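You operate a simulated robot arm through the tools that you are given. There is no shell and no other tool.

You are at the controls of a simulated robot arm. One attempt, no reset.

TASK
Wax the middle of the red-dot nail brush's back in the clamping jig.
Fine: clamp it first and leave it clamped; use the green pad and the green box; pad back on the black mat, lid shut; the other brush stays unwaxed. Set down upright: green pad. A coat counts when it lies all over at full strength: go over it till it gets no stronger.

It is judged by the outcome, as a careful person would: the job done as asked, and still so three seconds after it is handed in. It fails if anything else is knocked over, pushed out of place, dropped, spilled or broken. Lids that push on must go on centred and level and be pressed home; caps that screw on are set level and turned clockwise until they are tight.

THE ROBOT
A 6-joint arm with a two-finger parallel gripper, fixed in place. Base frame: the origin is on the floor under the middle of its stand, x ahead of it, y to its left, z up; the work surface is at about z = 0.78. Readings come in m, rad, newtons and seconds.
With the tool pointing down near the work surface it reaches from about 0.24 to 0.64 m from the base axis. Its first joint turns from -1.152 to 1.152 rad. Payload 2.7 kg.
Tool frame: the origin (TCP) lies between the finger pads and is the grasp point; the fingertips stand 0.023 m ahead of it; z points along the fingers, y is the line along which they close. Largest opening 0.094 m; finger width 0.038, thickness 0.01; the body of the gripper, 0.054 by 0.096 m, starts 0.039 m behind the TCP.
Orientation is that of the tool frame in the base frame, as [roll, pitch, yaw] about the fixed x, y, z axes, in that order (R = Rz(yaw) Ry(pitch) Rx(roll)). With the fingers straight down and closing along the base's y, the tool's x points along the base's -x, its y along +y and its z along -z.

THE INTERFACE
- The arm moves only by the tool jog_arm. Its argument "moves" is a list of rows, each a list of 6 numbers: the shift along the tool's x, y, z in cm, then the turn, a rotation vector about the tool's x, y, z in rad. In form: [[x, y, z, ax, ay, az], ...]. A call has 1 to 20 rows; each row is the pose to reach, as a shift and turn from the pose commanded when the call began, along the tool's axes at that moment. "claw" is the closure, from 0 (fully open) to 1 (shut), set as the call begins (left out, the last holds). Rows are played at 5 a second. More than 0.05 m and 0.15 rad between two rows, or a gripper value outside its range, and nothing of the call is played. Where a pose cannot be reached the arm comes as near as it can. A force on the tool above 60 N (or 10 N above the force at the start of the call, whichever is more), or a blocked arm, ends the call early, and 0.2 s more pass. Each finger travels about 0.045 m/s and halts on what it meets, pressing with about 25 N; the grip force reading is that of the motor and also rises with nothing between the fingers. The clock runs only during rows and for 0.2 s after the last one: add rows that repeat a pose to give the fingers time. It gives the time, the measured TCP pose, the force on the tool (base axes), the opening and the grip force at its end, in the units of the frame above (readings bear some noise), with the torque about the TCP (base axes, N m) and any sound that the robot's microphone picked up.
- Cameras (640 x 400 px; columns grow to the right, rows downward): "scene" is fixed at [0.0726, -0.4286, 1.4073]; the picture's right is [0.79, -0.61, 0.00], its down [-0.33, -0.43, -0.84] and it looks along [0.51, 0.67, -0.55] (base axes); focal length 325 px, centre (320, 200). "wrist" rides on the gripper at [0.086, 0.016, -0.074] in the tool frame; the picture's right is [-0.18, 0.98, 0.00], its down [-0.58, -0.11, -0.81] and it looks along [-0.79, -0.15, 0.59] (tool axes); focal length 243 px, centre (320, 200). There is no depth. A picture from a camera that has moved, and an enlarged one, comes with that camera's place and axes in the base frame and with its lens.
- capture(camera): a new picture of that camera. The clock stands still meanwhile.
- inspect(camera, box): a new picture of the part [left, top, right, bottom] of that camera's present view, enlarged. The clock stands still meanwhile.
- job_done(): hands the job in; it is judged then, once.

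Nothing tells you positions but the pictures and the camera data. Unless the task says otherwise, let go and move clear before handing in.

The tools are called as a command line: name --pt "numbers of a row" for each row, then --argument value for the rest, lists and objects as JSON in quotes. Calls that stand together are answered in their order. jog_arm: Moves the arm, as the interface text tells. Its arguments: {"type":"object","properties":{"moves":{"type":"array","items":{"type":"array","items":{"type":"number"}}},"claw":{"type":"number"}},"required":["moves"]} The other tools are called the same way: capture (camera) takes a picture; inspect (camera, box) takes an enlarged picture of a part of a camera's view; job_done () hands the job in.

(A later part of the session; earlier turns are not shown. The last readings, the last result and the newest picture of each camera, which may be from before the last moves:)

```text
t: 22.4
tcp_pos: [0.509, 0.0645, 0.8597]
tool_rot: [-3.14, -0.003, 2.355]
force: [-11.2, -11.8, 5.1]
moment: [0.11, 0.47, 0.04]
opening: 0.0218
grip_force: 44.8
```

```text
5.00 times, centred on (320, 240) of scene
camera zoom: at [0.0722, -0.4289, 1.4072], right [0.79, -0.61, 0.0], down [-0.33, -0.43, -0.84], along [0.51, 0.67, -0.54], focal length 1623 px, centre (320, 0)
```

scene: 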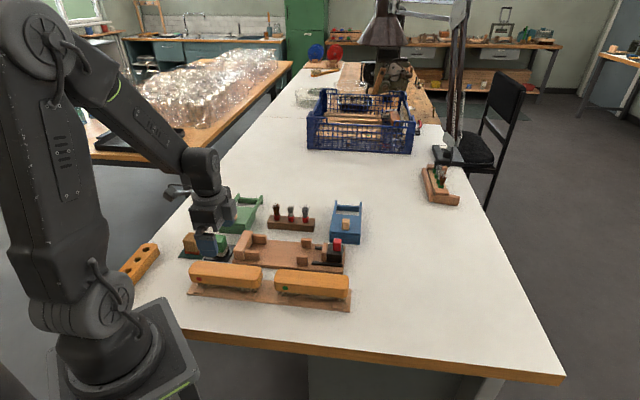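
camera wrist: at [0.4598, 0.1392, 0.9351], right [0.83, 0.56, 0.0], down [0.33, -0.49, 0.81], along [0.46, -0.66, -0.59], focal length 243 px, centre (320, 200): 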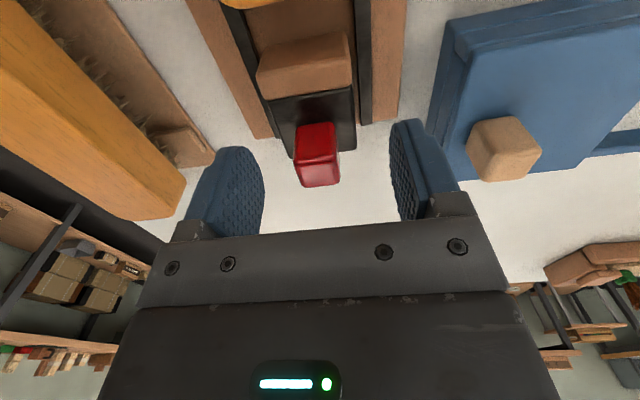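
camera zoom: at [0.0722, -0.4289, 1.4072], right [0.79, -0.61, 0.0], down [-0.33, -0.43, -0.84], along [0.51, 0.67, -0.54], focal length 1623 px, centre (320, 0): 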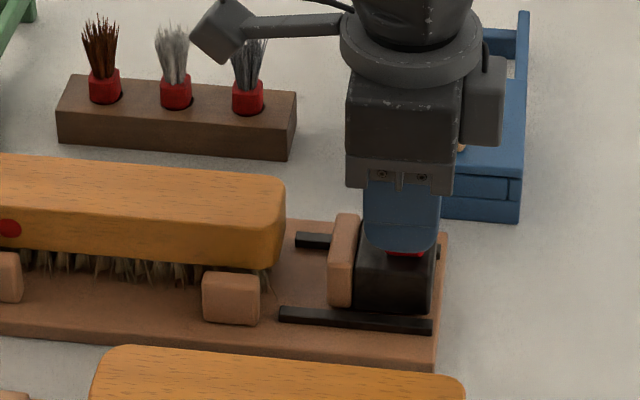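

Knob gripped; a small sideways force shows I'm ~1 mm off in W, so I'll ease that while sliding the jaw toward the brush.

jog_arm --pt "0 -0.05 0 0 0 0" --pt "0.4 -0.08 0 0 0 0" --pt "0.8 -0.08 0 0 0 0" --pt "1.2 -0.08 0 0 0 0" --pt "1.6 -0.08 0 0 0 0" --pt "1.6 -0.08 0 0 0 0" --claw 1

inspect --camera "scene" --box '[225, 205, 365, 285]'

```text
t: 23.8
tcp_pos: [0.4957, 0.0763, 0.8591]
tool_rot: [3.141, -0.003, 2.358]
force: [-12.6, -14.3, -1.4]
moment: [-0.25, 0.01, -0.08]
opening: 0.0216
grip_force: 44.7
```

```text
4.57 times, centred on (295, 245) of scene
camera zoom: at [0.0723, -0.429, 1.4072], right [0.79, -0.61, 0.0], down [-0.33, -0.43, -0.84], along [0.51, 0.67, -0.54], focal length 1484 px, centre (434, -6)
```

zoom: 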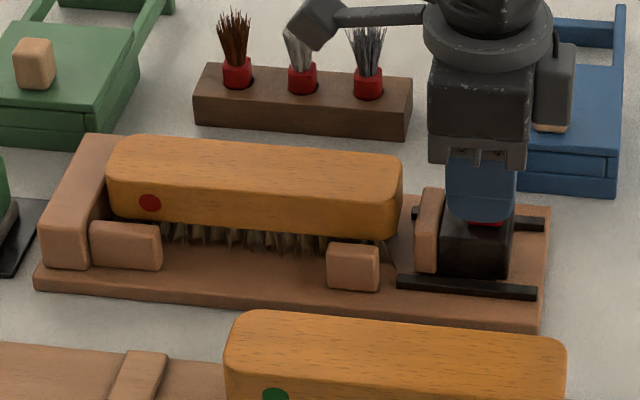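

The jaw slides nicely and the jig hasn't shifted. Continuing slowly toward brush contact while watching the force.

jog_arm --pt "0.2 -0.1 0 0 0 0" --pt "0.4 -0.15 0 0 0 0" --pt "0.6 -0.15 0 0 0 0" --pt "0.8 -0.15 0 0 0 0" --pt "0.8 -0.15 0 0 0 0" --claw 1

inspect --camera "scene" --box '[225, 205, 353, 285]'

```text
t: 25.0
tcp_pos: [0.4905, 0.082, 0.8596]
tool_rot: [3.139, -0.001, 2.357]
force: [-1.1, -1.3, -4.3]
moment: [0.53, 0.59, -0.13]
opening: 0.0219
grip_force: 45.1
```

```text
5.00 times, centred on (289, 245) of scene
camera zoom: at [0.0726, -0.4287, 1.4073], right [0.79, -0.61, 0.0], down [-0.33, -0.43, -0.84], along [0.51, 0.67, -0.55], focal length 1623 px, centre (475, -25)
```

zoom: 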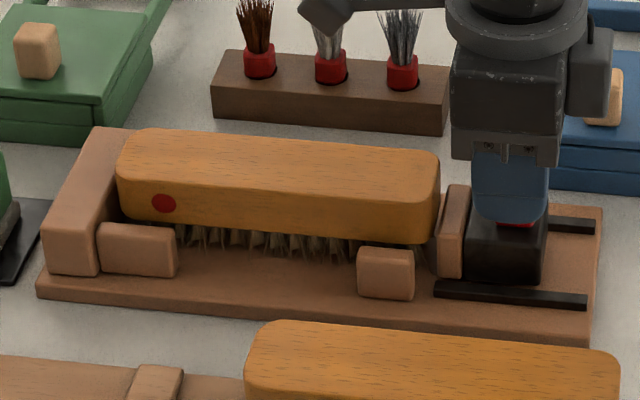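

jog_arm --pt "0.2 0 0 0 0 0" --pt "0.4 0 0 0 0 0" --pt "0.6 0 0 0 0 0" --pt "0.6 0 0 0 0 0" --claw 1

inspect --camera "scene" --box '[225, 205, 353, 285]'

```text
t: 26.0
tcp_pos: [0.4876, 0.085, 0.8595]
tool_rot: [3.136, 0.004, 2.356]
force: [21.3, -16.9, -10.1]
moment: [-0.32, -0.13, -0.06]
opening: 0.0219
grip_force: 45.1
```

```text
5.00 times, centred on (289, 245) of scene
camera zoom: at [0.0732, -0.429, 1.4072], right [0.79, -0.61, 0.0], down [-0.33, -0.43, -0.84], along [0.51, 0.67, -0.55], focal length 1623 px, centre (475, -25)
```

zoom: 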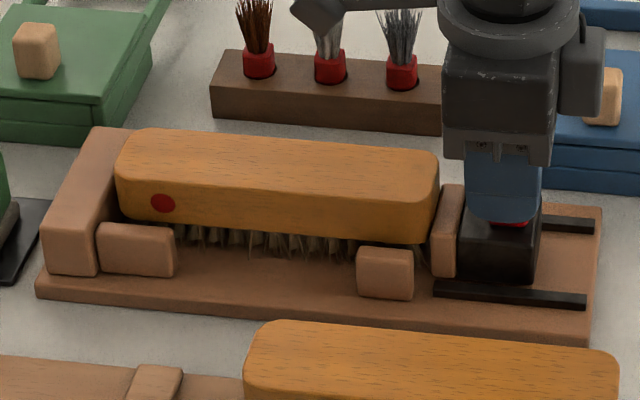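

Force of ~27 N along the jig axis: the jaw is on the brush. Let me look closely at the stop end and jaw end.

inspect --camera "scene" --box '[232, 222, 280, 262]'

inspect --camera "scene" --box '[295, 225, 343, 265]'

capture --camera "wrist"

```text
10.00 times, centred on (256, 242) of scene
camera zoom: at [0.0732, -0.429, 1.4072], right [0.79, -0.61, 0.0], down [-0.33, -0.43, -0.84], along [0.51, 0.67, -0.55], focal length 3246 px, centre (960, -220)
```

zoom: 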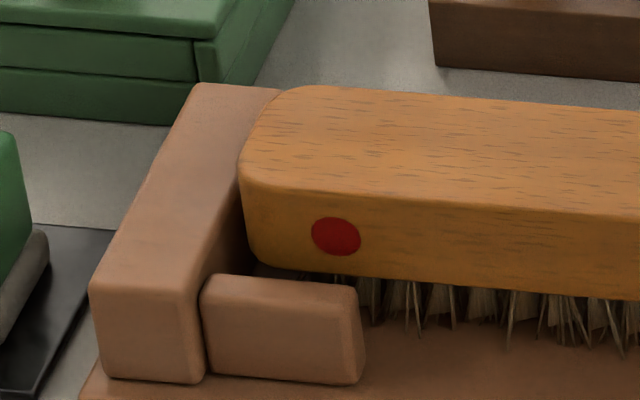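

```text
10.00 times, centred on (319, 245) of scene
camera zoom: at [0.0732, -0.429, 1.4072], right [0.79, -0.61, 0.0], down [-0.33, -0.43, -0.84], along [0.51, 0.67, -0.55], focal length 3246 px, centre (330, -250)
```

zoom: 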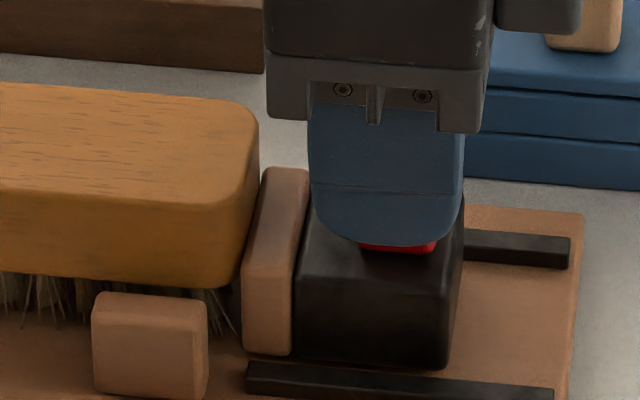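

```text
taken
camera wrist: at [0.4391, 0.1573, 0.9347], right [0.83, 0.56, 0.01], down [0.33, -0.49, 0.81], along [0.46, -0.66, -0.59], focal length 243 px, centre (320, 200)
```

wrist: 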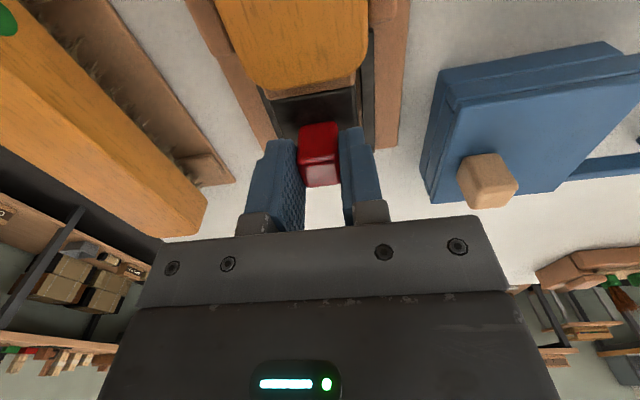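

There may still be a tiny gap at the stop; I'll press a little further and watch how force rises versus travel.

jog_arm --pt "0.1 0 0 0 0 0" --pt "0.2 0 0 0 0 0" --pt "0.2 0 0 0 0 0" --claw 1

inspect --camera "scene" --box '[232, 222, 280, 262]'

inspect --camera "scene" --box '[295, 225, 343, 265]'

```text
t: 26.8
tcp_pos: [0.486, 0.0857, 0.8603]
tool_rot: [3.136, 0.005, 2.357]
force: [27.7, -15.4, -4.3]
moment: [-0.26, -0.19, -0.08]
opening: 0.0215
grip_force: 44.9
```

```text
10.00 times, centred on (256, 242) of scene
camera zoom: at [0.0733, -0.429, 1.4072], right [0.79, -0.61, 0.0], down [-0.33, -0.43, -0.84], along [0.51, 0.67, -0.55], focal length 3246 px, centre (960, -220)
```

zoom: 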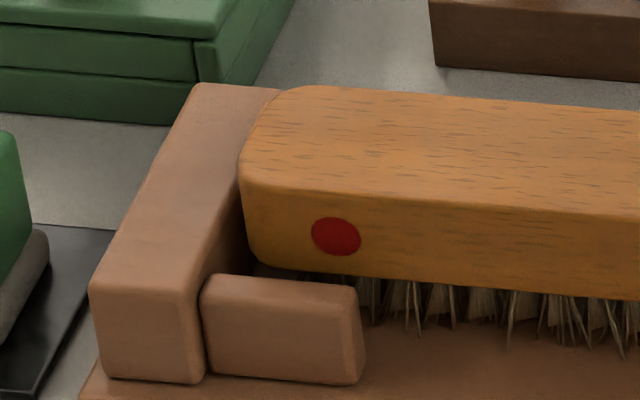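

```text
10.00 times, centred on (319, 245) of scene
camera zoom: at [0.0733, -0.429, 1.4072], right [0.79, -0.61, 0.0], down [-0.33, -0.43, -0.84], along [0.51, 0.67, -0.55], focal length 3246 px, centre (330, -250)
```

zoom: 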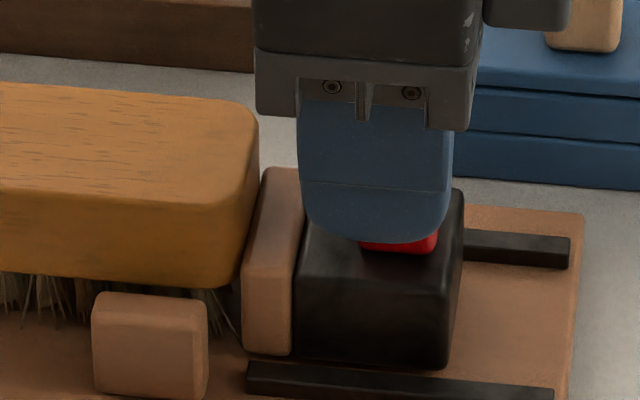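

The fingers now slip along the knob while the jaw and brush stay put, so the brush is hard against the stop and clamped. I'll release the knob and rise to inspect from above.

jog_arm --pt "0 0 0 0 0 0" --pt "0 0 0 0 0 0" --pt "0 0 0 0 0 0" --pt "0 0 0 0 0 0" --claw 0.25

jog_arm --pt "0 0 -3 0 0 0" --pt "0 0 -7 0 0 0" --pt "0 0 -11 0 0 0" --pt "0 0 -11 0 0 0"

inspect --camera "scene" --box '[225, 205, 353, 285]'

capture --camera "wrist"

```text
t: 27.8
tcp_pos: [0.4844, 0.0867, 0.8599]
tool_rot: [3.138, -0.001, 2.356]
force: [0.2, 0.4, 0.3]
moment: [0.0, 0.02, -0.01]
opening: 0.0706
grip_force: 0.1
```

```text
t: 28.8
tcp_pos: [0.4833, 0.0859, 0.9715]
tool_rot: [3.139, -0.003, 2.357]
force: [-0.8, 0.4, -0.6]
moment: [0.02, 0.01, -0.01]
opening: 0.0705
grip_force: 0.1
```

```text
5.00 times, centred on (289, 245) of scene
camera zoom: at [0.0726, -0.4286, 1.4073], right [0.79, -0.61, 0.0], down [-0.33, -0.43, -0.84], along [0.51, 0.67, -0.55], focal length 1623 px, centre (475, -25)
```

zoom: 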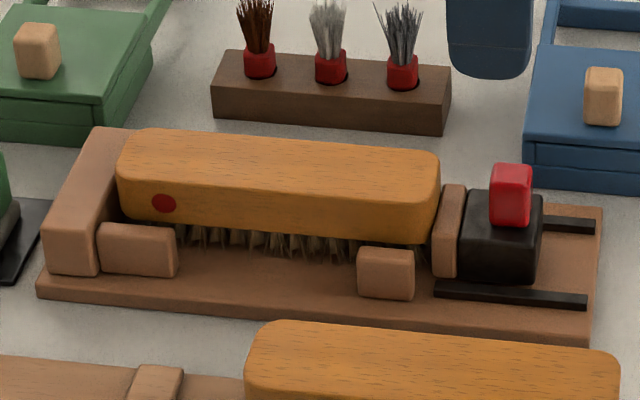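

```text
taken
camera wrist: at [0.4348, 0.1589, 1.0472], right [0.83, 0.56, 0.0], down [0.33, -0.49, 0.81], along [0.46, -0.66, -0.59], focal length 243 px, centre (320, 200)
```

wrist: 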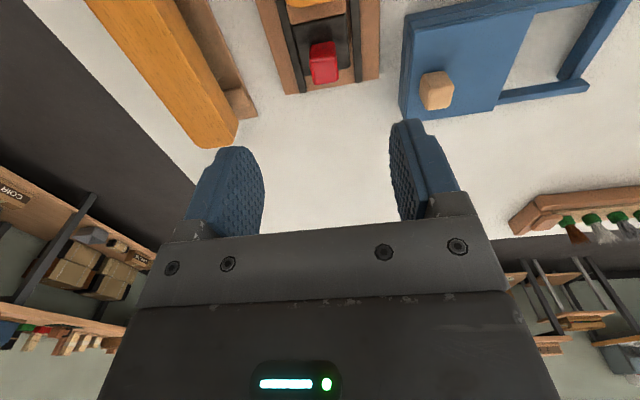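

Jaw stays in contact after release. I'll look straight down at the stop end to confirm the brush is home against it.

jog_arm --pt "3.42 -0.27 0.4 0 0.11 0" --pt "6.84 -0.54 0.8 0 0.22 0" --pt "10.26 -0.8 1.2 0 0.33 0" --pt "13.7 -1.07 1.6 0 0.44 0" --pt "17.1 -1.34 2.0 0 0.55 0" --pt "17.1 -1.34 2.0 0 0.55 0"

capture --camera "wrist"

inspect --camera "wrist" --box '[260, 40, 420, 140]'

```text
t: 30.2
tcp_pos: [0.3533, 0.1983, 0.9508]
tool_rot: [3.139, -0.552, 2.359]
force: [0.1, -0.3, 0.1]
moment: [-0.01, -0.03, 0.01]
opening: 0.0705
grip_force: 0.0
```

```text
taken
camera wrist: at [0.3414, 0.2343, 1.06], right [0.81, 0.58, -0.1], down [0.57, -0.73, 0.38], along [0.15, -0.36, -0.92], focal length 243 px, centre (320, 200)
```

wrist: 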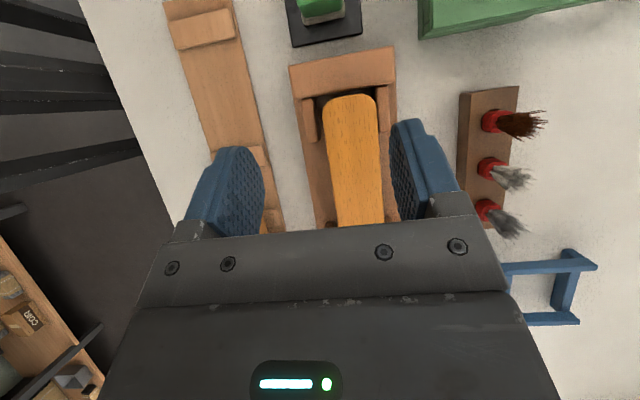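

```text
4.00 times, centred on (340, 90) of wrist
camera zoom: at [0.3414, 0.2343, 1.06], right [0.81, 0.58, -0.1], down [0.57, -0.73, 0.38], along [0.15, -0.36, -0.92], focal length 970 px, centre (240, 640)
```

zoom: 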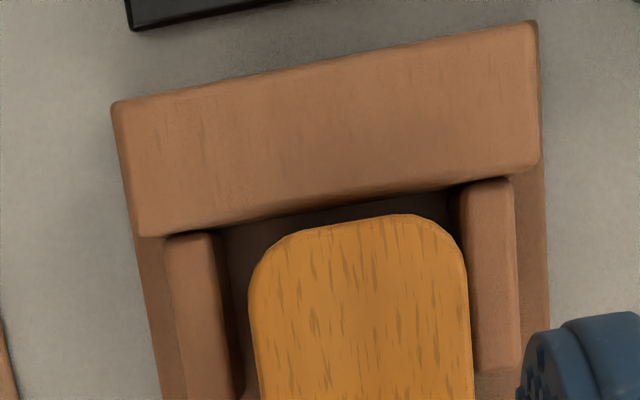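

There's still a visible ~4 mm gap at the stop, so the brush isn't home yet. Let me look from above at the jaw end.

jog_arm --pt "-3.6 0.3 -2.2 0 0 0" --pt "-7.2 0.5 -4.5 0 0 0" --pt "-10.8 0.7 -6.7 0 0 0" --pt "-12.8 0.9 -8.0 0 0 0" --pt "-12.8 0.9 -8.0 0 0 0"

capture --camera "wrist"

inspect --camera "wrist" --box '[260, 40, 420, 140]'

```text
t: 31.4
tcp_pos: [0.466, 0.0963, 0.9514]
tool_rot: [-3.141, -0.552, 2.358]
force: [0.0, 0.1, -0.8]
moment: [0.01, 0.0, 0.03]
opening: 0.0704
grip_force: 0.0
```

```text
taken
camera wrist: at [0.4541, 0.1326, 1.0607], right [0.81, 0.58, -0.09], down [0.57, -0.73, 0.38], along [0.15, -0.36, -0.92], focal length 243 px, centre (320, 200)
```

wrist: 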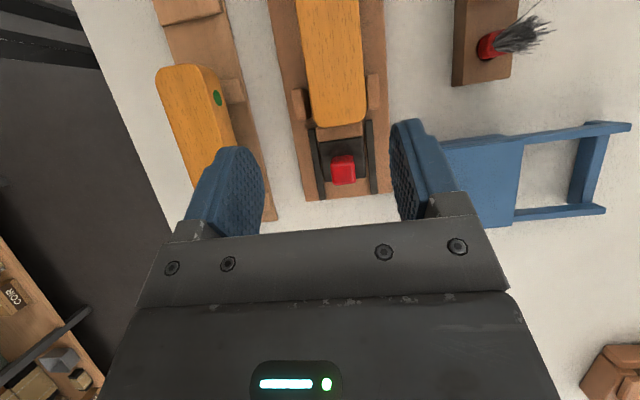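

```text
4.00 times, centred on (340, 90) of wrist
camera zoom: at [0.4541, 0.1326, 1.0607], right [0.81, 0.58, -0.09], down [0.57, -0.73, 0.38], along [0.15, -0.36, -0.92], focal length 970 px, centre (240, 640)
```

zoom: 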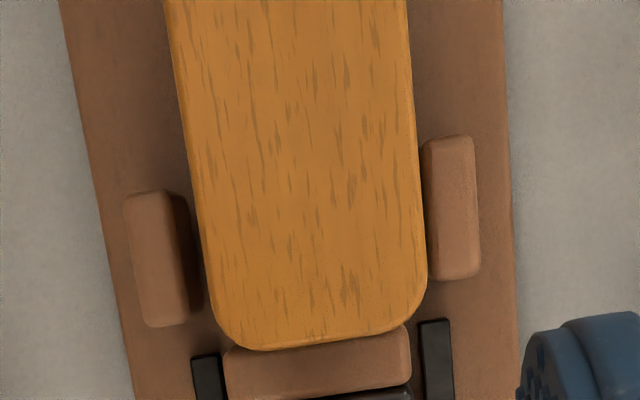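

The jaw looks close to the brush but I need to know whether they actually touch. I'll move the camera directly above the interface.

jog_arm --pt "-1.9 0 -1.16 0 0 0" --pt "-1.9 0 -1.16 0 0 0"

inspect --camera "wrist" --box '[290, 60, 390, 140]'

inspect --camera "wrist" --box '[310, 70, 374, 120]'

inspect --camera "scene" --box '[300, 228, 332, 252]'

```text
t: 32.0
tcp_pos: [0.4823, 0.0819, 0.9506]
tool_rot: [3.14, -0.551, 2.355]
force: [-0.5, -0.4, -0.5]
moment: [0.02, 0.0, 0.0]
opening: 0.0705
grip_force: 0.0
```

```text
5.00 times, centred on (340, 100) of wrist
camera zoom: at [0.4693, 0.1172, 1.0608], right [0.81, 0.58, -0.1], down [0.57, -0.73, 0.38], along [0.15, -0.36, -0.92], focal length 1213 px, centre (220, 700)
```

zoom: 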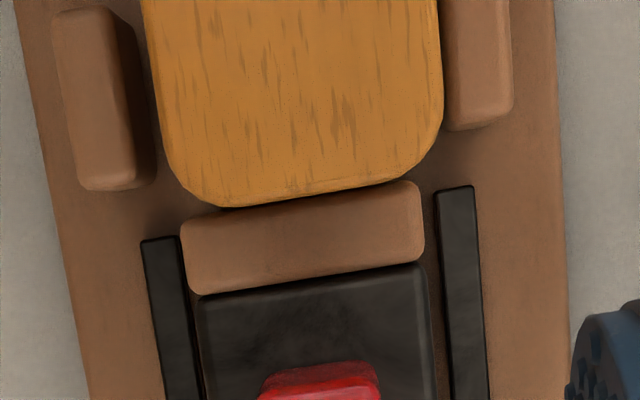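

```text
8.00 times, centred on (342, 95) of wrist
camera zoom: at [0.4693, 0.1172, 1.0608], right [0.81, 0.58, -0.1], down [0.57, -0.73, 0.38], along [0.15, -0.36, -0.92], focal length 1941 px, centre (144, 1040)
```

zoom: 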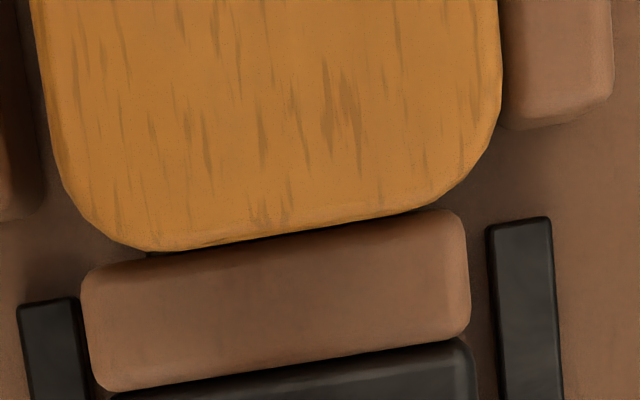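

```text
16.00 times, centred on (316, 240) of scene
camera zoom: at [0.0726, -0.4286, 1.4073], right [0.79, -0.61, 0.0], down [-0.33, -0.43, -0.84], along [0.51, 0.67, -0.55], focal length 5194 px, centre (384, -440)
```

zoom: 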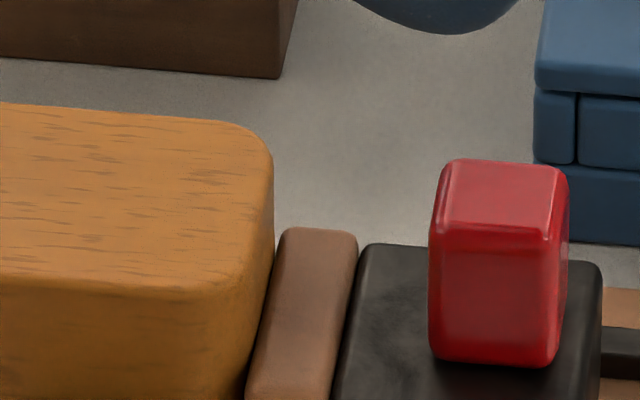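

The jaw touches the brush, but the brush end is ~4 mm short of the stop. I'll grip the brush lightly at its middle and test whether it can be slid home to the stop.

jog_arm --pt "1.85 0.18 1.6 0 -0.11 0" --pt "3.7 0.36 3.2 0 -0.22 0" --pt "5.56 0.53 4.8 0 -0.33 0" --pt "7.4 0.71 6.4 0 -0.44 0" --pt "9.27 0.89 8.04 0 -0.551 0" --pt "9.27 0.89 8.04 0 -0.551 0" --claw 0.25

capture --camera "wrist"

```text
t: 33.4
tcp_pos: [0.4035, 0.174, 0.9304]
tool_rot: [3.139, 0.004, 2.357]
force: [0.2, 0.2, 0.5]
moment: [0.01, -0.01, 0.03]
opening: 0.0702
grip_force: 0.0
```

```text
taken
camera wrist: at [0.3547, 0.2476, 1.0059], right [0.83, 0.56, 0.0], down [0.33, -0.49, 0.81], along [0.46, -0.66, -0.59], focal length 243 px, centre (320, 200)
```

wrist: 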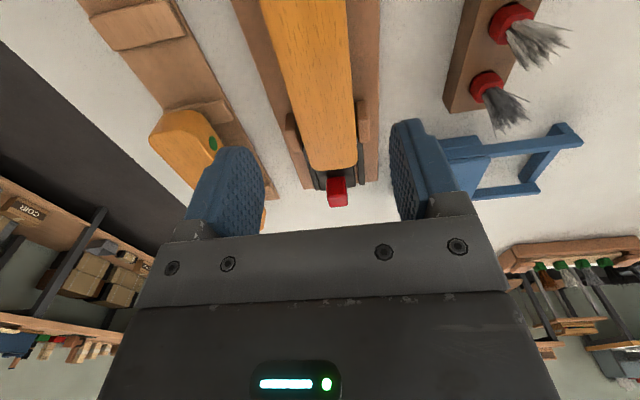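

jog_arm --pt "0 0 3 0 0 0" --pt "0 0 6 0 0 0" --pt "0 0 8.5 0 0 0" --pt "0 0 10.2 0 0 0" --pt "0 0 10.2 0 0 0" --claw 0.25

jog_arm --pt "0 0 0 0 0 0" --pt "0 0 0 0 0 0" --pt "0 0 0 0 0 0" --pt "0 0 0 0 0 0" --claw 1

```text
t: 34.6
tcp_pos: [0.4039, 0.1747, 0.8284]
tool_rot: [3.139, -0.001, 2.357]
force: [-0.3, -0.2, 0.9]
moment: [0.0, -0.01, 0.0]
opening: 0.0705
grip_force: 0.0
```

```text
t: 35.6
tcp_pos: [0.4034, 0.1747, 0.8291]
tool_rot: [-3.139, -0.001, 2.354]
force: [-8.6, -8.4, 3.6]
moment: [-0.13, 0.11, 0.09]
opening: 0.0458
grip_force: 25.0
```

jog_arm --pt "0.1 0 0 0 0 0" --pt "0.2 0 0 0 0 0" --pt "0.2 0 0 0 0 0" --claw 1

inspect --camera "scene" --box '[225, 205, 353, 285]'

```text
t: 36.4
tcp_pos: [0.4024, 0.1756, 0.8298]
tool_rot: [3.141, 0.0, 2.357]
force: [7.1, -16.2, -10.9]
moment: [-0.15, 0.17, 0.17]
opening: 0.0458
grip_force: 25.2
```

```text
5.00 times, centred on (289, 245) of scene
camera zoom: at [0.0729, -0.4289, 1.4072], right [0.79, -0.61, 0.0], down [-0.33, -0.43, -0.84], along [0.51, 0.67, -0.54], focal length 1623 px, centre (475, -25)
```

zoom: 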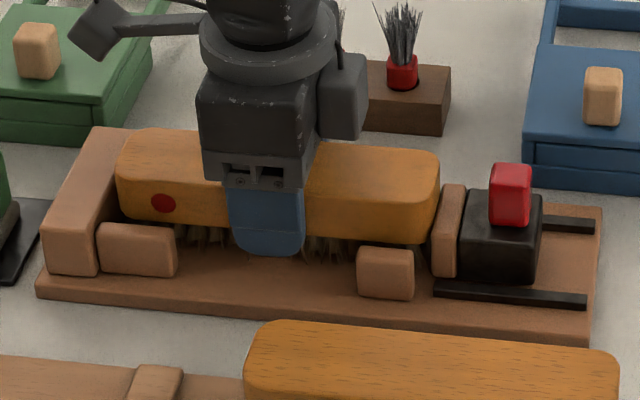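

inspect --camera "scene" --box '[240, 228, 272, 252]'

capture --camera "wrist"

```text
16.00 times, centred on (256, 240) of scene
camera zoom: at [0.0729, -0.4289, 1.4072], right [0.79, -0.61, 0.0], down [-0.33, -0.43, -0.84], along [0.51, 0.67, -0.54], focal length 5194 px, centre (1344, -440)
```

zoom: 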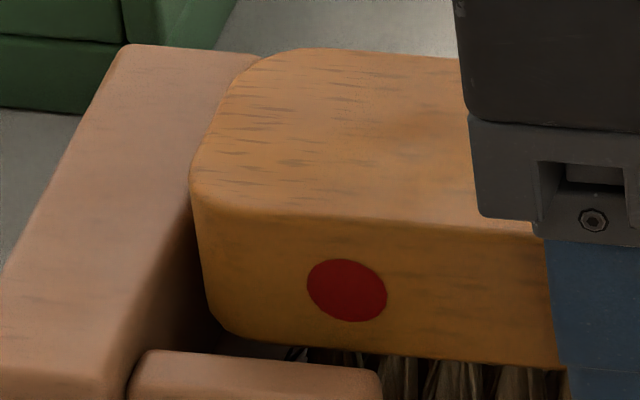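

```text
taken
camera wrist: at [0.354, 0.2474, 0.9044], right [0.83, 0.56, 0.0], down [0.33, -0.49, 0.81], along [0.46, -0.67, -0.59], focal length 243 px, centre (320, 200)
```

wrist: 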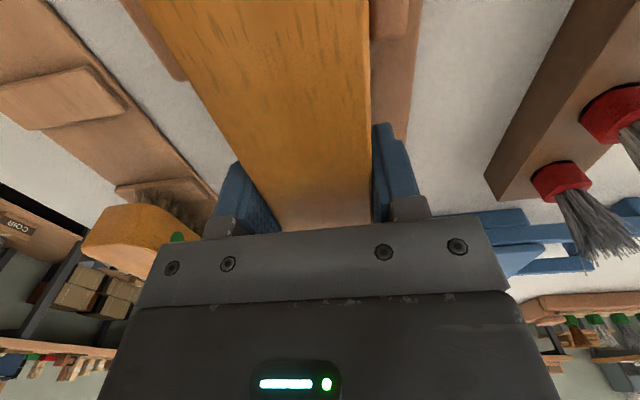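

The brush resists 16 N along and 12 N across and is also held down, so it is locked firmly in the clamp. I'll unload, release, and move to the green box.

jog_arm --pt "-0.15 -0.05 0.05 0 0 0" --pt "-0.15 -0.08 0.05 0 0 0" --claw 1

jog_arm --pt "0 0 0 0 0 0" --pt "0 0 0 0 0 0" --pt "0 0 0 0 0 0" --claw 0.25

jog_arm --pt "0 0 -3 0 0 0" --pt "0 0 -7 0 0 0" --pt "0 0 -11 0 0 0" --pt "0 0 -15 0 0 0" --pt "0 0 -15 0 0 0"

inspect --camera "scene" --box '[225, 205, 353, 285]'

```text
t: 37.0
tcp_pos: [0.4026, 0.174, 0.8294]
tool_rot: [3.138, -0.001, 2.356]
force: [3.6, -5.5, -6.1]
moment: [-0.02, 0.44, 0.0]
opening: 0.0456
grip_force: 24.7
```

```text
t: 37.8
tcp_pos: [0.4026, 0.1738, 0.8289]
tool_rot: [3.14, 0.0, 2.358]
force: [-0.2, -0.5, -0.3]
moment: [0.0, -0.02, 0.01]
opening: 0.0707
grip_force: 0.0
```

```text
t: 39.0
tcp_pos: [0.4035, 0.1722, 0.9808]
tool_rot: [3.138, -0.002, 2.356]
force: [-0.3, -1.2, -0.5]
moment: [-0.01, -0.02, -0.05]
opening: 0.0704
grip_force: 0.0
```

```text
5.00 times, centred on (289, 245) of scene
camera zoom: at [0.0726, -0.4286, 1.4073], right [0.79, -0.61, 0.0], down [-0.33, -0.43, -0.84], along [0.51, 0.67, -0.55], focal length 1623 px, centre (475, -25)
```

zoom: 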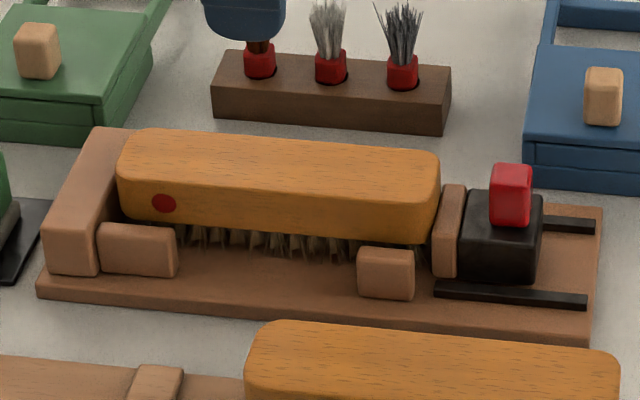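

Brush unchanged and clamped. Now surveying the green box from above.

jog_arm --pt "2.7 1.7 -0.7 0 0.092 0" --pt "5.4 3.4 -1.4 0 0.184 0" --pt "8.1 5.1 -2.1 0 0.276 0" --pt "10.8 6.8 -2.8 0 0.368 0" --pt "13.5 8.4 -3.4 0 0.46 0" --pt "15.86 9.8 -4 0 0.55 0" --pt "15.86 9.8 -4 0 0.55 0" --claw 0.25

capture --camera "wrist"

inspect --camera "wrist" --box '[240, 40, 460, 178]'

inspect --camera "scene" --box '[210, 185, 274, 245]'

```text
t: 40.6
tcp_pos: [0.3593, 0.3579, 1.0187]
tool_rot: [3.139, -0.55, 2.354]
force: [-0.6, 0.2, 0.1]
moment: [-0.01, 0.01, -0.03]
opening: 0.0705
grip_force: 0.1
```

```text
taken
camera wrist: at [0.3469, 0.3928, 1.1274], right [0.81, 0.58, -0.1], down [0.57, -0.73, 0.38], along [0.15, -0.36, -0.92], focal length 243 px, centre (320, 200)
```

wrist: 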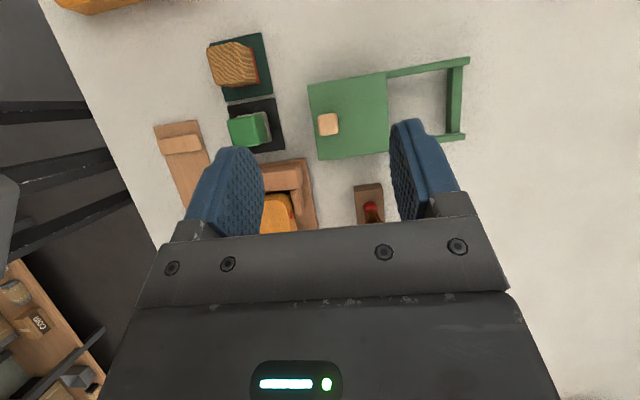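

```text
2.90 times, centred on (350, 109) of wrist
camera zoom: at [0.3469, 0.3928, 1.1274], right [0.81, 0.58, -0.1], down [0.57, -0.73, 0.38], along [0.15, -0.36, -0.92], focal length 703 px, centre (233, 464)
```

zoom: 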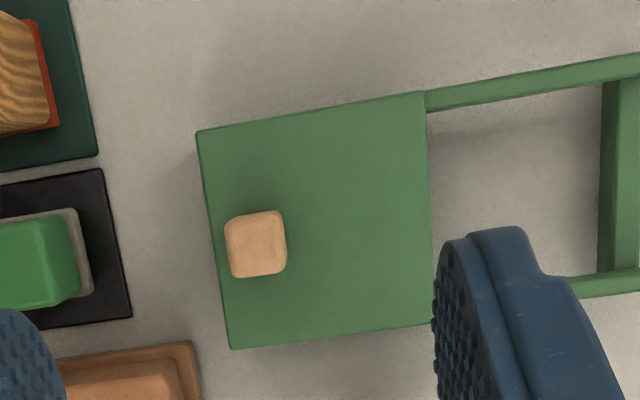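

```text
6.67 times, centred on (242, 215) of scene
camera zoom: at [0.0726, -0.4286, 1.4073], right [0.79, -0.61, 0.0], down [-0.33, -0.43, -0.84], along [0.51, 0.67, -0.55], focal length 2164 px, centre (840, 100)
```

zoom: 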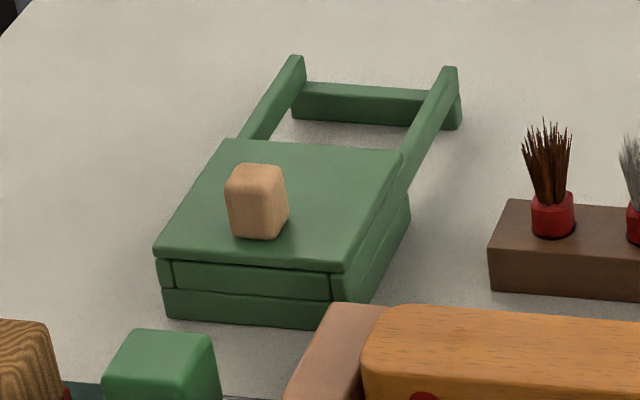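

Green box: lid top at z≈0.818, knob at about (L −0.009, W 0.501), lid slides in +W onto the rear rails. I'll go upright above the knob.

jog_arm --pt "-0.95 -0.15 2.0 0 -0.138 0" --pt "-1.9 -0.31 4.0 0 -0.275 0" --pt "-2.85 -0.46 6.1 0 -0.413 0" --pt "-3.79 -0.62 8.08 0 -0.55 0" --pt "-3.79 -0.62 8.08 0 -0.55 0" --claw 0.25

capture --camera "wrist"

inspect --camera "wrist" --box '[260, 30, 380, 130]'

```text
t: 41.8
tcp_pos: [0.3474, 0.3561, 0.9315]
tool_rot: [3.14, 0.002, 2.359]
force: [-0.8, 0.1, 0.4]
moment: [-0.01, 0.0, 0.04]
opening: 0.0705
grip_force: 0.1
```

```text
taken
camera wrist: at [0.299, 0.4294, 1.0057], right [0.83, 0.56, 0.0], down [0.33, -0.49, 0.81], along [0.46, -0.66, -0.59], focal length 243 px, centre (320, 200)
```

wrist: 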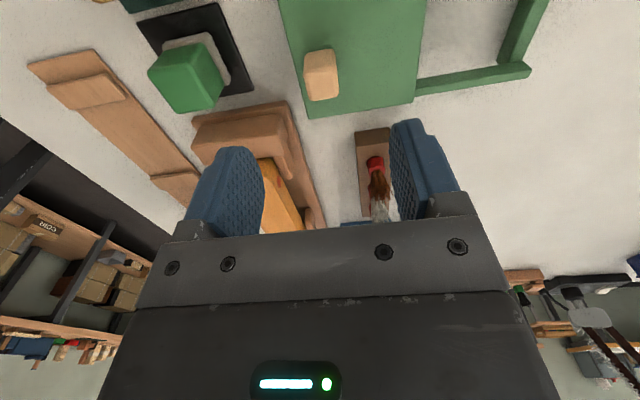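

```text
4.00 times, centred on (320, 80) of wrist
camera zoom: at [0.299, 0.4294, 1.0057], right [0.83, 0.56, 0.0], down [0.33, -0.49, 0.81], along [0.46, -0.66, -0.59], focal length 970 px, centre (320, 680)
```

zoom: 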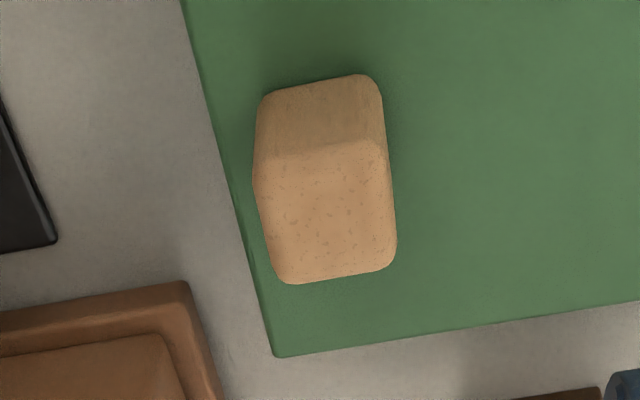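

The knob is right under the TCP. Descending and gripping it.

jog_arm --pt "0 0.12 3 0 0 0" --pt "0 0.12 6 0 0 0" --pt "0 0.12 8.5 0 0 0" --pt "0 0.12 8.5 0 0 0" --claw 0.25

inspect --camera "scene" --box '[200, 180, 280, 250]'

```text
t: 42.8
tcp_pos: [0.3481, 0.3557, 0.8452]
tool_rot: [3.14, 0.0, 2.356]
force: [-0.6, 0.0, -0.5]
moment: [-0.01, -0.02, -0.02]
opening: 0.0703
grip_force: 0.0
```

```text
5.71 times, centred on (240, 215) of scene
camera zoom: at [0.0726, -0.4286, 1.4073], right [0.79, -0.61, 0.0], down [-0.33, -0.43, -0.84], along [0.51, 0.67, -0.55], focal length 1855 px, centre (777, 114)
```

zoom: 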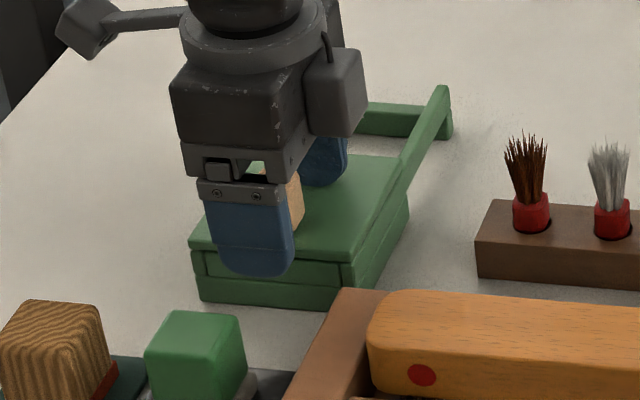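

jog_arm --pt "0 0 0 0 0 0" --pt "0 0 0 0 0 0" --pt "0 0 0 0 0 0" --pt "0 0 0 0 0 0" --pt "0 0 0 0 0 0" --pt "0 0 0 0 0 0" --claw 1

inspect --camera "scene" --box '[200, 180, 280, 250]'

```text
t: 44.2
tcp_pos: [0.349, 0.3568, 0.8459]
tool_rot: [3.138, 0.001, 2.355]
force: [6.4, 6.6, -3.9]
moment: [0.02, 0.08, -0.07]
opening: 0.0214
grip_force: 44.8
```

```text
5.71 times, centred on (240, 215) of scene
camera zoom: at [0.0728, -0.4284, 1.4074], right [0.79, -0.61, 0.0], down [-0.33, -0.43, -0.84], along [0.51, 0.67, -0.55], focal length 1855 px, centre (777, 114)
```

zoom: 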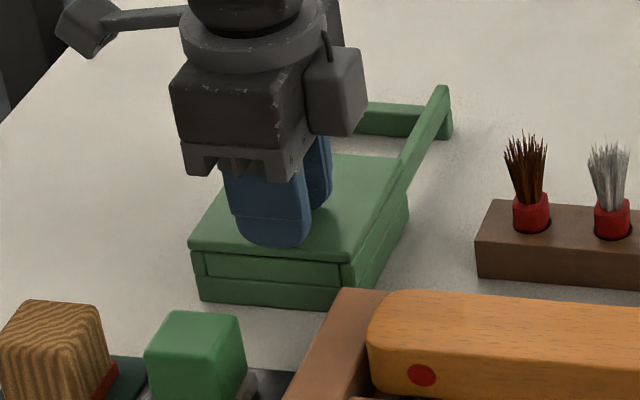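

Gripped. Sliding the lid back along +W, a little at first.

jog_arm --pt "0 0.4 0 0 0 0" --pt "0 0.8 0 0 0 0" --pt "0 1.2 0 0 0 0" --pt "0 1.6 0 0 0 0" --pt "0 1.6 0 0 0 0" --claw 1

inspect --camera "scene" --box '[200, 180, 280, 250]'

```text
t: 45.4
tcp_pos: [0.3616, 0.3693, 0.8464]
tool_rot: [3.14, -0.001, 2.356]
force: [2.1, -3.6, 2.0]
moment: [-0.11, 0.22, -0.07]
opening: 0.0218
grip_force: 45.2
```

```text
5.71 times, centred on (240, 215) of scene
camera zoom: at [0.0726, -0.4287, 1.4073], right [0.79, -0.61, 0.0], down [-0.33, -0.43, -0.84], along [0.51, 0.67, -0.54], focal length 1855 px, centre (777, 114)
```

zoom: 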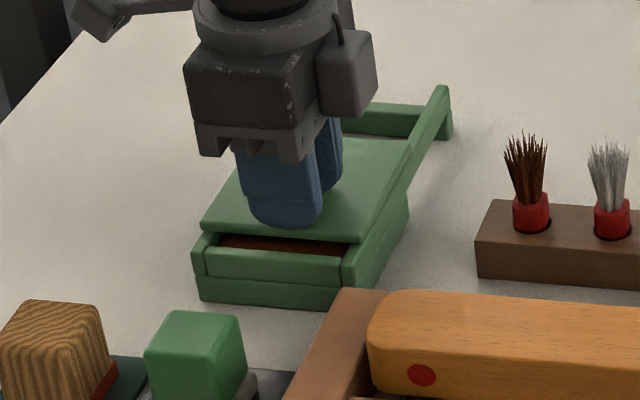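

The lid slides freely and brown wax shows inside. Continuing.

jog_arm --pt "0 0.6 0 0 0 0" --pt "0 1.2 0 0 0 0" --pt "0 1.8 0 0 0 0" --pt "0 2.4 0 0 0 0" --pt "0 3.0 0 0 0 0" --pt "0 3.6 0 0 0 0" --pt "0 4.2 0 0 0 0" --pt "0 4.2 0 0 0 0" --claw 1

inspect --camera "scene" --box '[200, 180, 280, 250]'

```text
t: 47.2
tcp_pos: [0.3917, 0.3989, 0.8452]
tool_rot: [3.14, 0.0, 2.355]
force: [10.3, -11.4, -2.3]
moment: [0.04, 0.03, 0.01]
opening: 0.0218
grip_force: 45.3
```

```text
5.71 times, centred on (240, 215) of scene
camera zoom: at [0.0729, -0.4288, 1.4072], right [0.79, -0.61, 0.0], down [-0.33, -0.43, -0.84], along [0.51, 0.67, -0.55], focal length 1855 px, centre (777, 114)
```

zoom: 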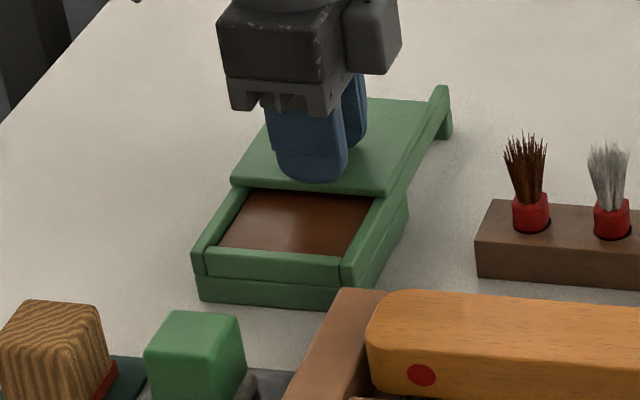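

A sideways force hints the box is very slightly rotated; I'll correct in L and slide a bit more until it's well open.

jog_arm --pt "-0.1 0.3 0 0 0 0" --pt "-0.13 0.6 0 0 0 0" --pt "-0.15 0.9 0 0 0 0" --pt "-0.15 1.2 0 0 0 0" --pt "-0.15 1.2 0 0 0 0" --claw 1

inspect --camera "scene" --box '[200, 180, 280, 250]'

```text
t: 48.4
tcp_pos: [0.4002, 0.4074, 0.8459]
tool_rot: [3.141, 0.0, 2.356]
force: [5.5, -6.2, -7.8]
moment: [-0.72, -0.5, 0.07]
opening: 0.0213
grip_force: 45.1
```

```text
5.71 times, centred on (240, 215) of scene
camera zoom: at [0.0728, -0.4286, 1.4073], right [0.79, -0.61, 0.0], down [-0.33, -0.43, -0.84], along [0.51, 0.67, -0.55], focal length 1855 px, centre (777, 114)
```

zoom: 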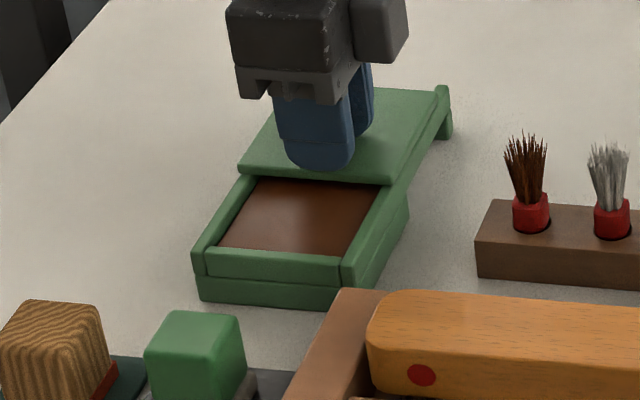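

jog_arm --pt "-0.08 0.3 0 0 0 0" --pt "-0.1 0.6 0 0 0 0" --pt "-0.1 0.9 0 0 0 0" --pt "-0.1 0.9 0 0 0 0" --claw 1

inspect --camera "scene" --box '[200, 180, 280, 250]'

```text
t: 49.4
tcp_pos: [0.4062, 0.4134, 0.8453]
tool_rot: [3.139, -0.001, 2.356]
force: [-1.0, 1.2, -6.4]
moment: [-0.55, -0.22, -0.02]
opening: 0.0215
grip_force: 45.1
```

```text
5.71 times, centred on (240, 215) of scene
camera zoom: at [0.0726, -0.4285, 1.4074], right [0.79, -0.61, 0.0], down [-0.33, -0.43, -0.84], along [0.51, 0.67, -0.55], focal length 1855 px, centre (777, 114)
```

zoom: 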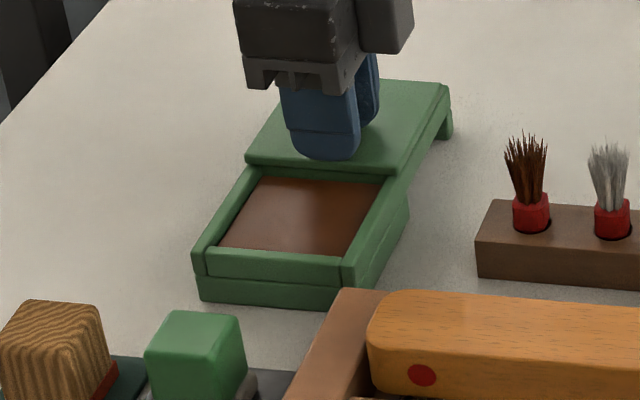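

The box is fully open. Releasing the knob and rising.

jog_arm --pt "0 0 0 0 0 0" --pt "0 0 0 0 0 0" --pt "0 0 0 0 0 0" --pt "0 0 0 0 0 0" --claw 0.25

jog_arm --pt "0 0 -3 0 0 0" --pt "0 0 -7 0 0 0" --pt "0 0 -11 0 0 0" --pt "0 0 -14 0 0 0" --pt "0 0 -14 0 0 0"

capture --camera "wrist"

inspect --camera "scene" --box '[170, 175, 290, 265]'

```text
t: 50.4
tcp_pos: [0.4075, 0.4134, 0.846]
tool_rot: [3.141, -0.002, 2.356]
force: [-1.8, -0.7, 0.4]
moment: [0.01, -0.01, -0.03]
opening: 0.0703
grip_force: 0.0
```

```text
t: 51.6
tcp_pos: [0.4065, 0.4125, 0.9864]
tool_rot: [3.141, -0.001, 2.356]
force: [-0.1, 0.5, -0.4]
moment: [0.01, -0.01, 0.01]
opening: 0.0707
grip_force: 0.0
```

```text
taken
camera wrist: at [0.3576, 0.4861, 1.0611], right [0.83, 0.56, 0.0], down [0.33, -0.49, 0.81], along [0.46, -0.66, -0.59], focal length 243 px, centre (320, 200)
```

wrist: 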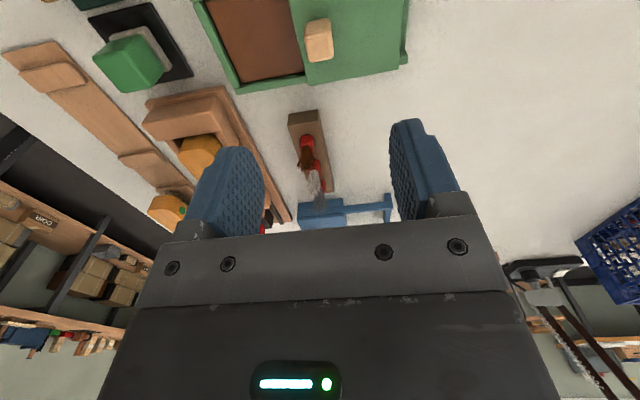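

```text
4.44 times, centred on (230, 220) of scene
camera zoom: at [0.0726, -0.4286, 1.4073], right [0.79, -0.61, 0.0], down [-0.33, -0.43, -0.84], along [0.51, 0.67, -0.55], focal length 1443 px, centre (720, 111)
```

zoom: 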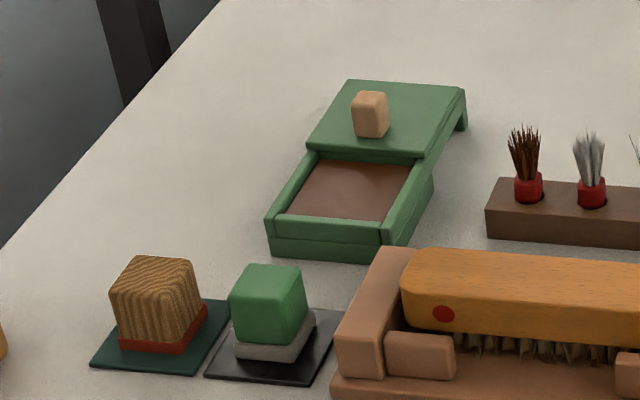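

The box is open. Now moving above the green pad on the black mat.

jog_arm --pt "0.2 -3.6 0.5 0 0 0" --pt "0.4 -7.3 1.5 0 0 0" --pt "0.6 -10.9 3.0 0 0 0" --pt "0.85 -14.5 4.5 0 0 0" --pt "1.07 -18.18 5.6 0 0 0" --pt "1.07 -18.18 5.6 0 0 0" --claw 0.25

capture --camera "wrist"

inspect --camera "wrist" --box '[260, 20, 380, 120]'

```text
t: 53.0
tcp_pos: [0.2704, 0.2937, 0.9283]
tool_rot: [3.139, 0.001, 2.356]
force: [-0.2, 0.1, 0.8]
moment: [0.01, -0.03, -0.02]
opening: 0.0704
grip_force: 0.2
```

```text
taken
camera wrist: at [0.2216, 0.3673, 1.0031], right [0.83, 0.56, 0.0], down [0.33, -0.49, 0.81], along [0.46, -0.66, -0.59], focal length 243 px, centre (320, 200)
```

wrist: 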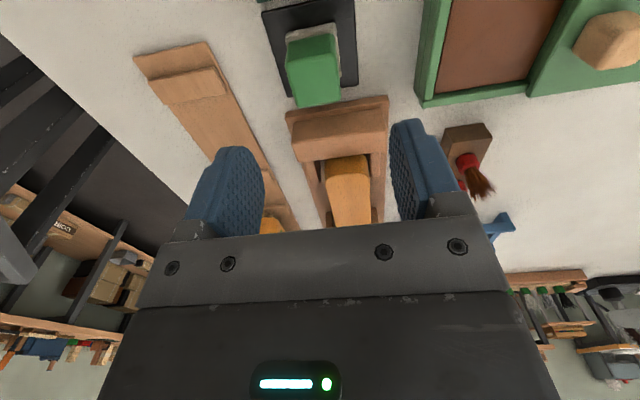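

```text
4.00 times, centred on (320, 70) of wrist
camera zoom: at [0.2216, 0.3673, 1.0031], right [0.83, 0.56, 0.0], down [0.33, -0.49, 0.81], along [0.46, -0.66, -0.59], focal length 970 px, centre (320, 720)
```

zoom: 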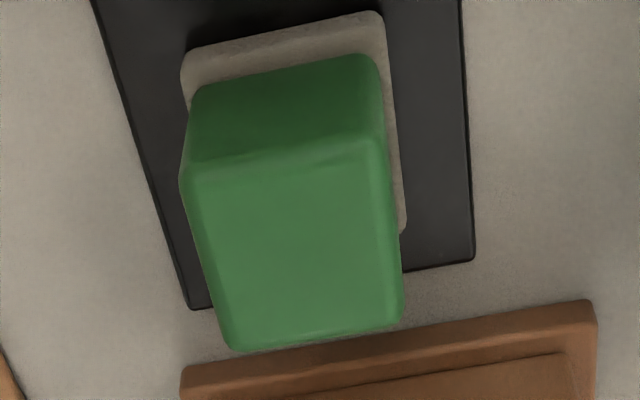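

The pad is nearly under the TCP; I'll correct by ~3 mm and descend around its handle.

jog_arm --pt "-0.22 -0.29 3 0 0 0" --pt "-0.22 -0.29 5.5 0 0 0" --pt "-0.22 -0.29 5.5 0 0 0" --claw 0.25

capture --camera "wrist"

inspect --camera "scene" --box '[170, 200, 266, 272]'

```text
t: 53.8
tcp_pos: [0.2711, 0.2886, 0.8754]
tool_rot: [3.14, 0.0, 2.357]
force: [-0.4, -0.5, -0.3]
moment: [-0.01, -0.02, 0.03]
opening: 0.0706
grip_force: 0.1
```

```text
taken
camera wrist: at [0.222, 0.3618, 0.9499], right [0.83, 0.56, 0.0], down [0.33, -0.49, 0.81], along [0.46, -0.66, -0.59], focal length 243 px, centre (320, 200)
```

wrist: 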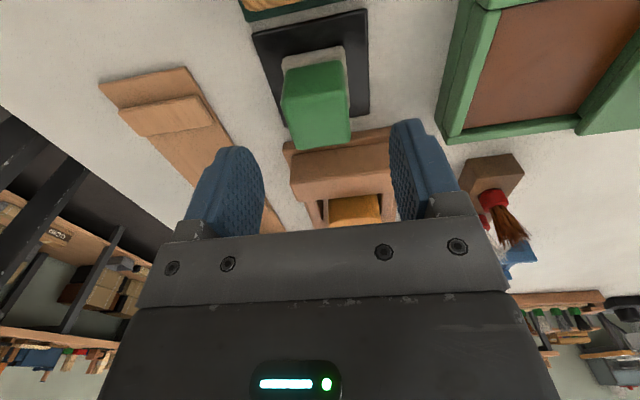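

```text
5.56 times, centred on (218, 236) of scene
camera zoom: at [0.0726, -0.4286, 1.4073], right [0.79, -0.61, 0.0], down [-0.33, -0.43, -0.84], along [0.51, 0.67, -0.55], focal length 1804 px, centre (887, 0)
```

zoom: 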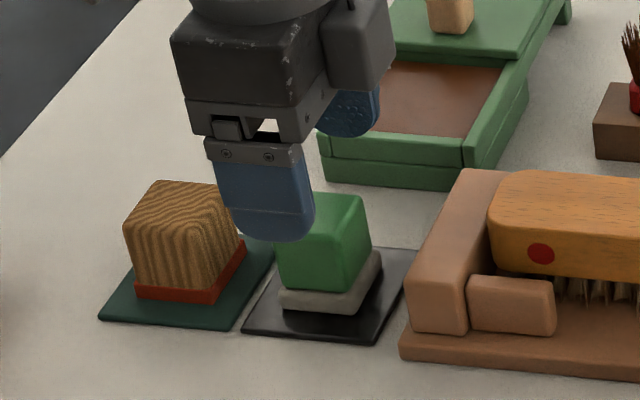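

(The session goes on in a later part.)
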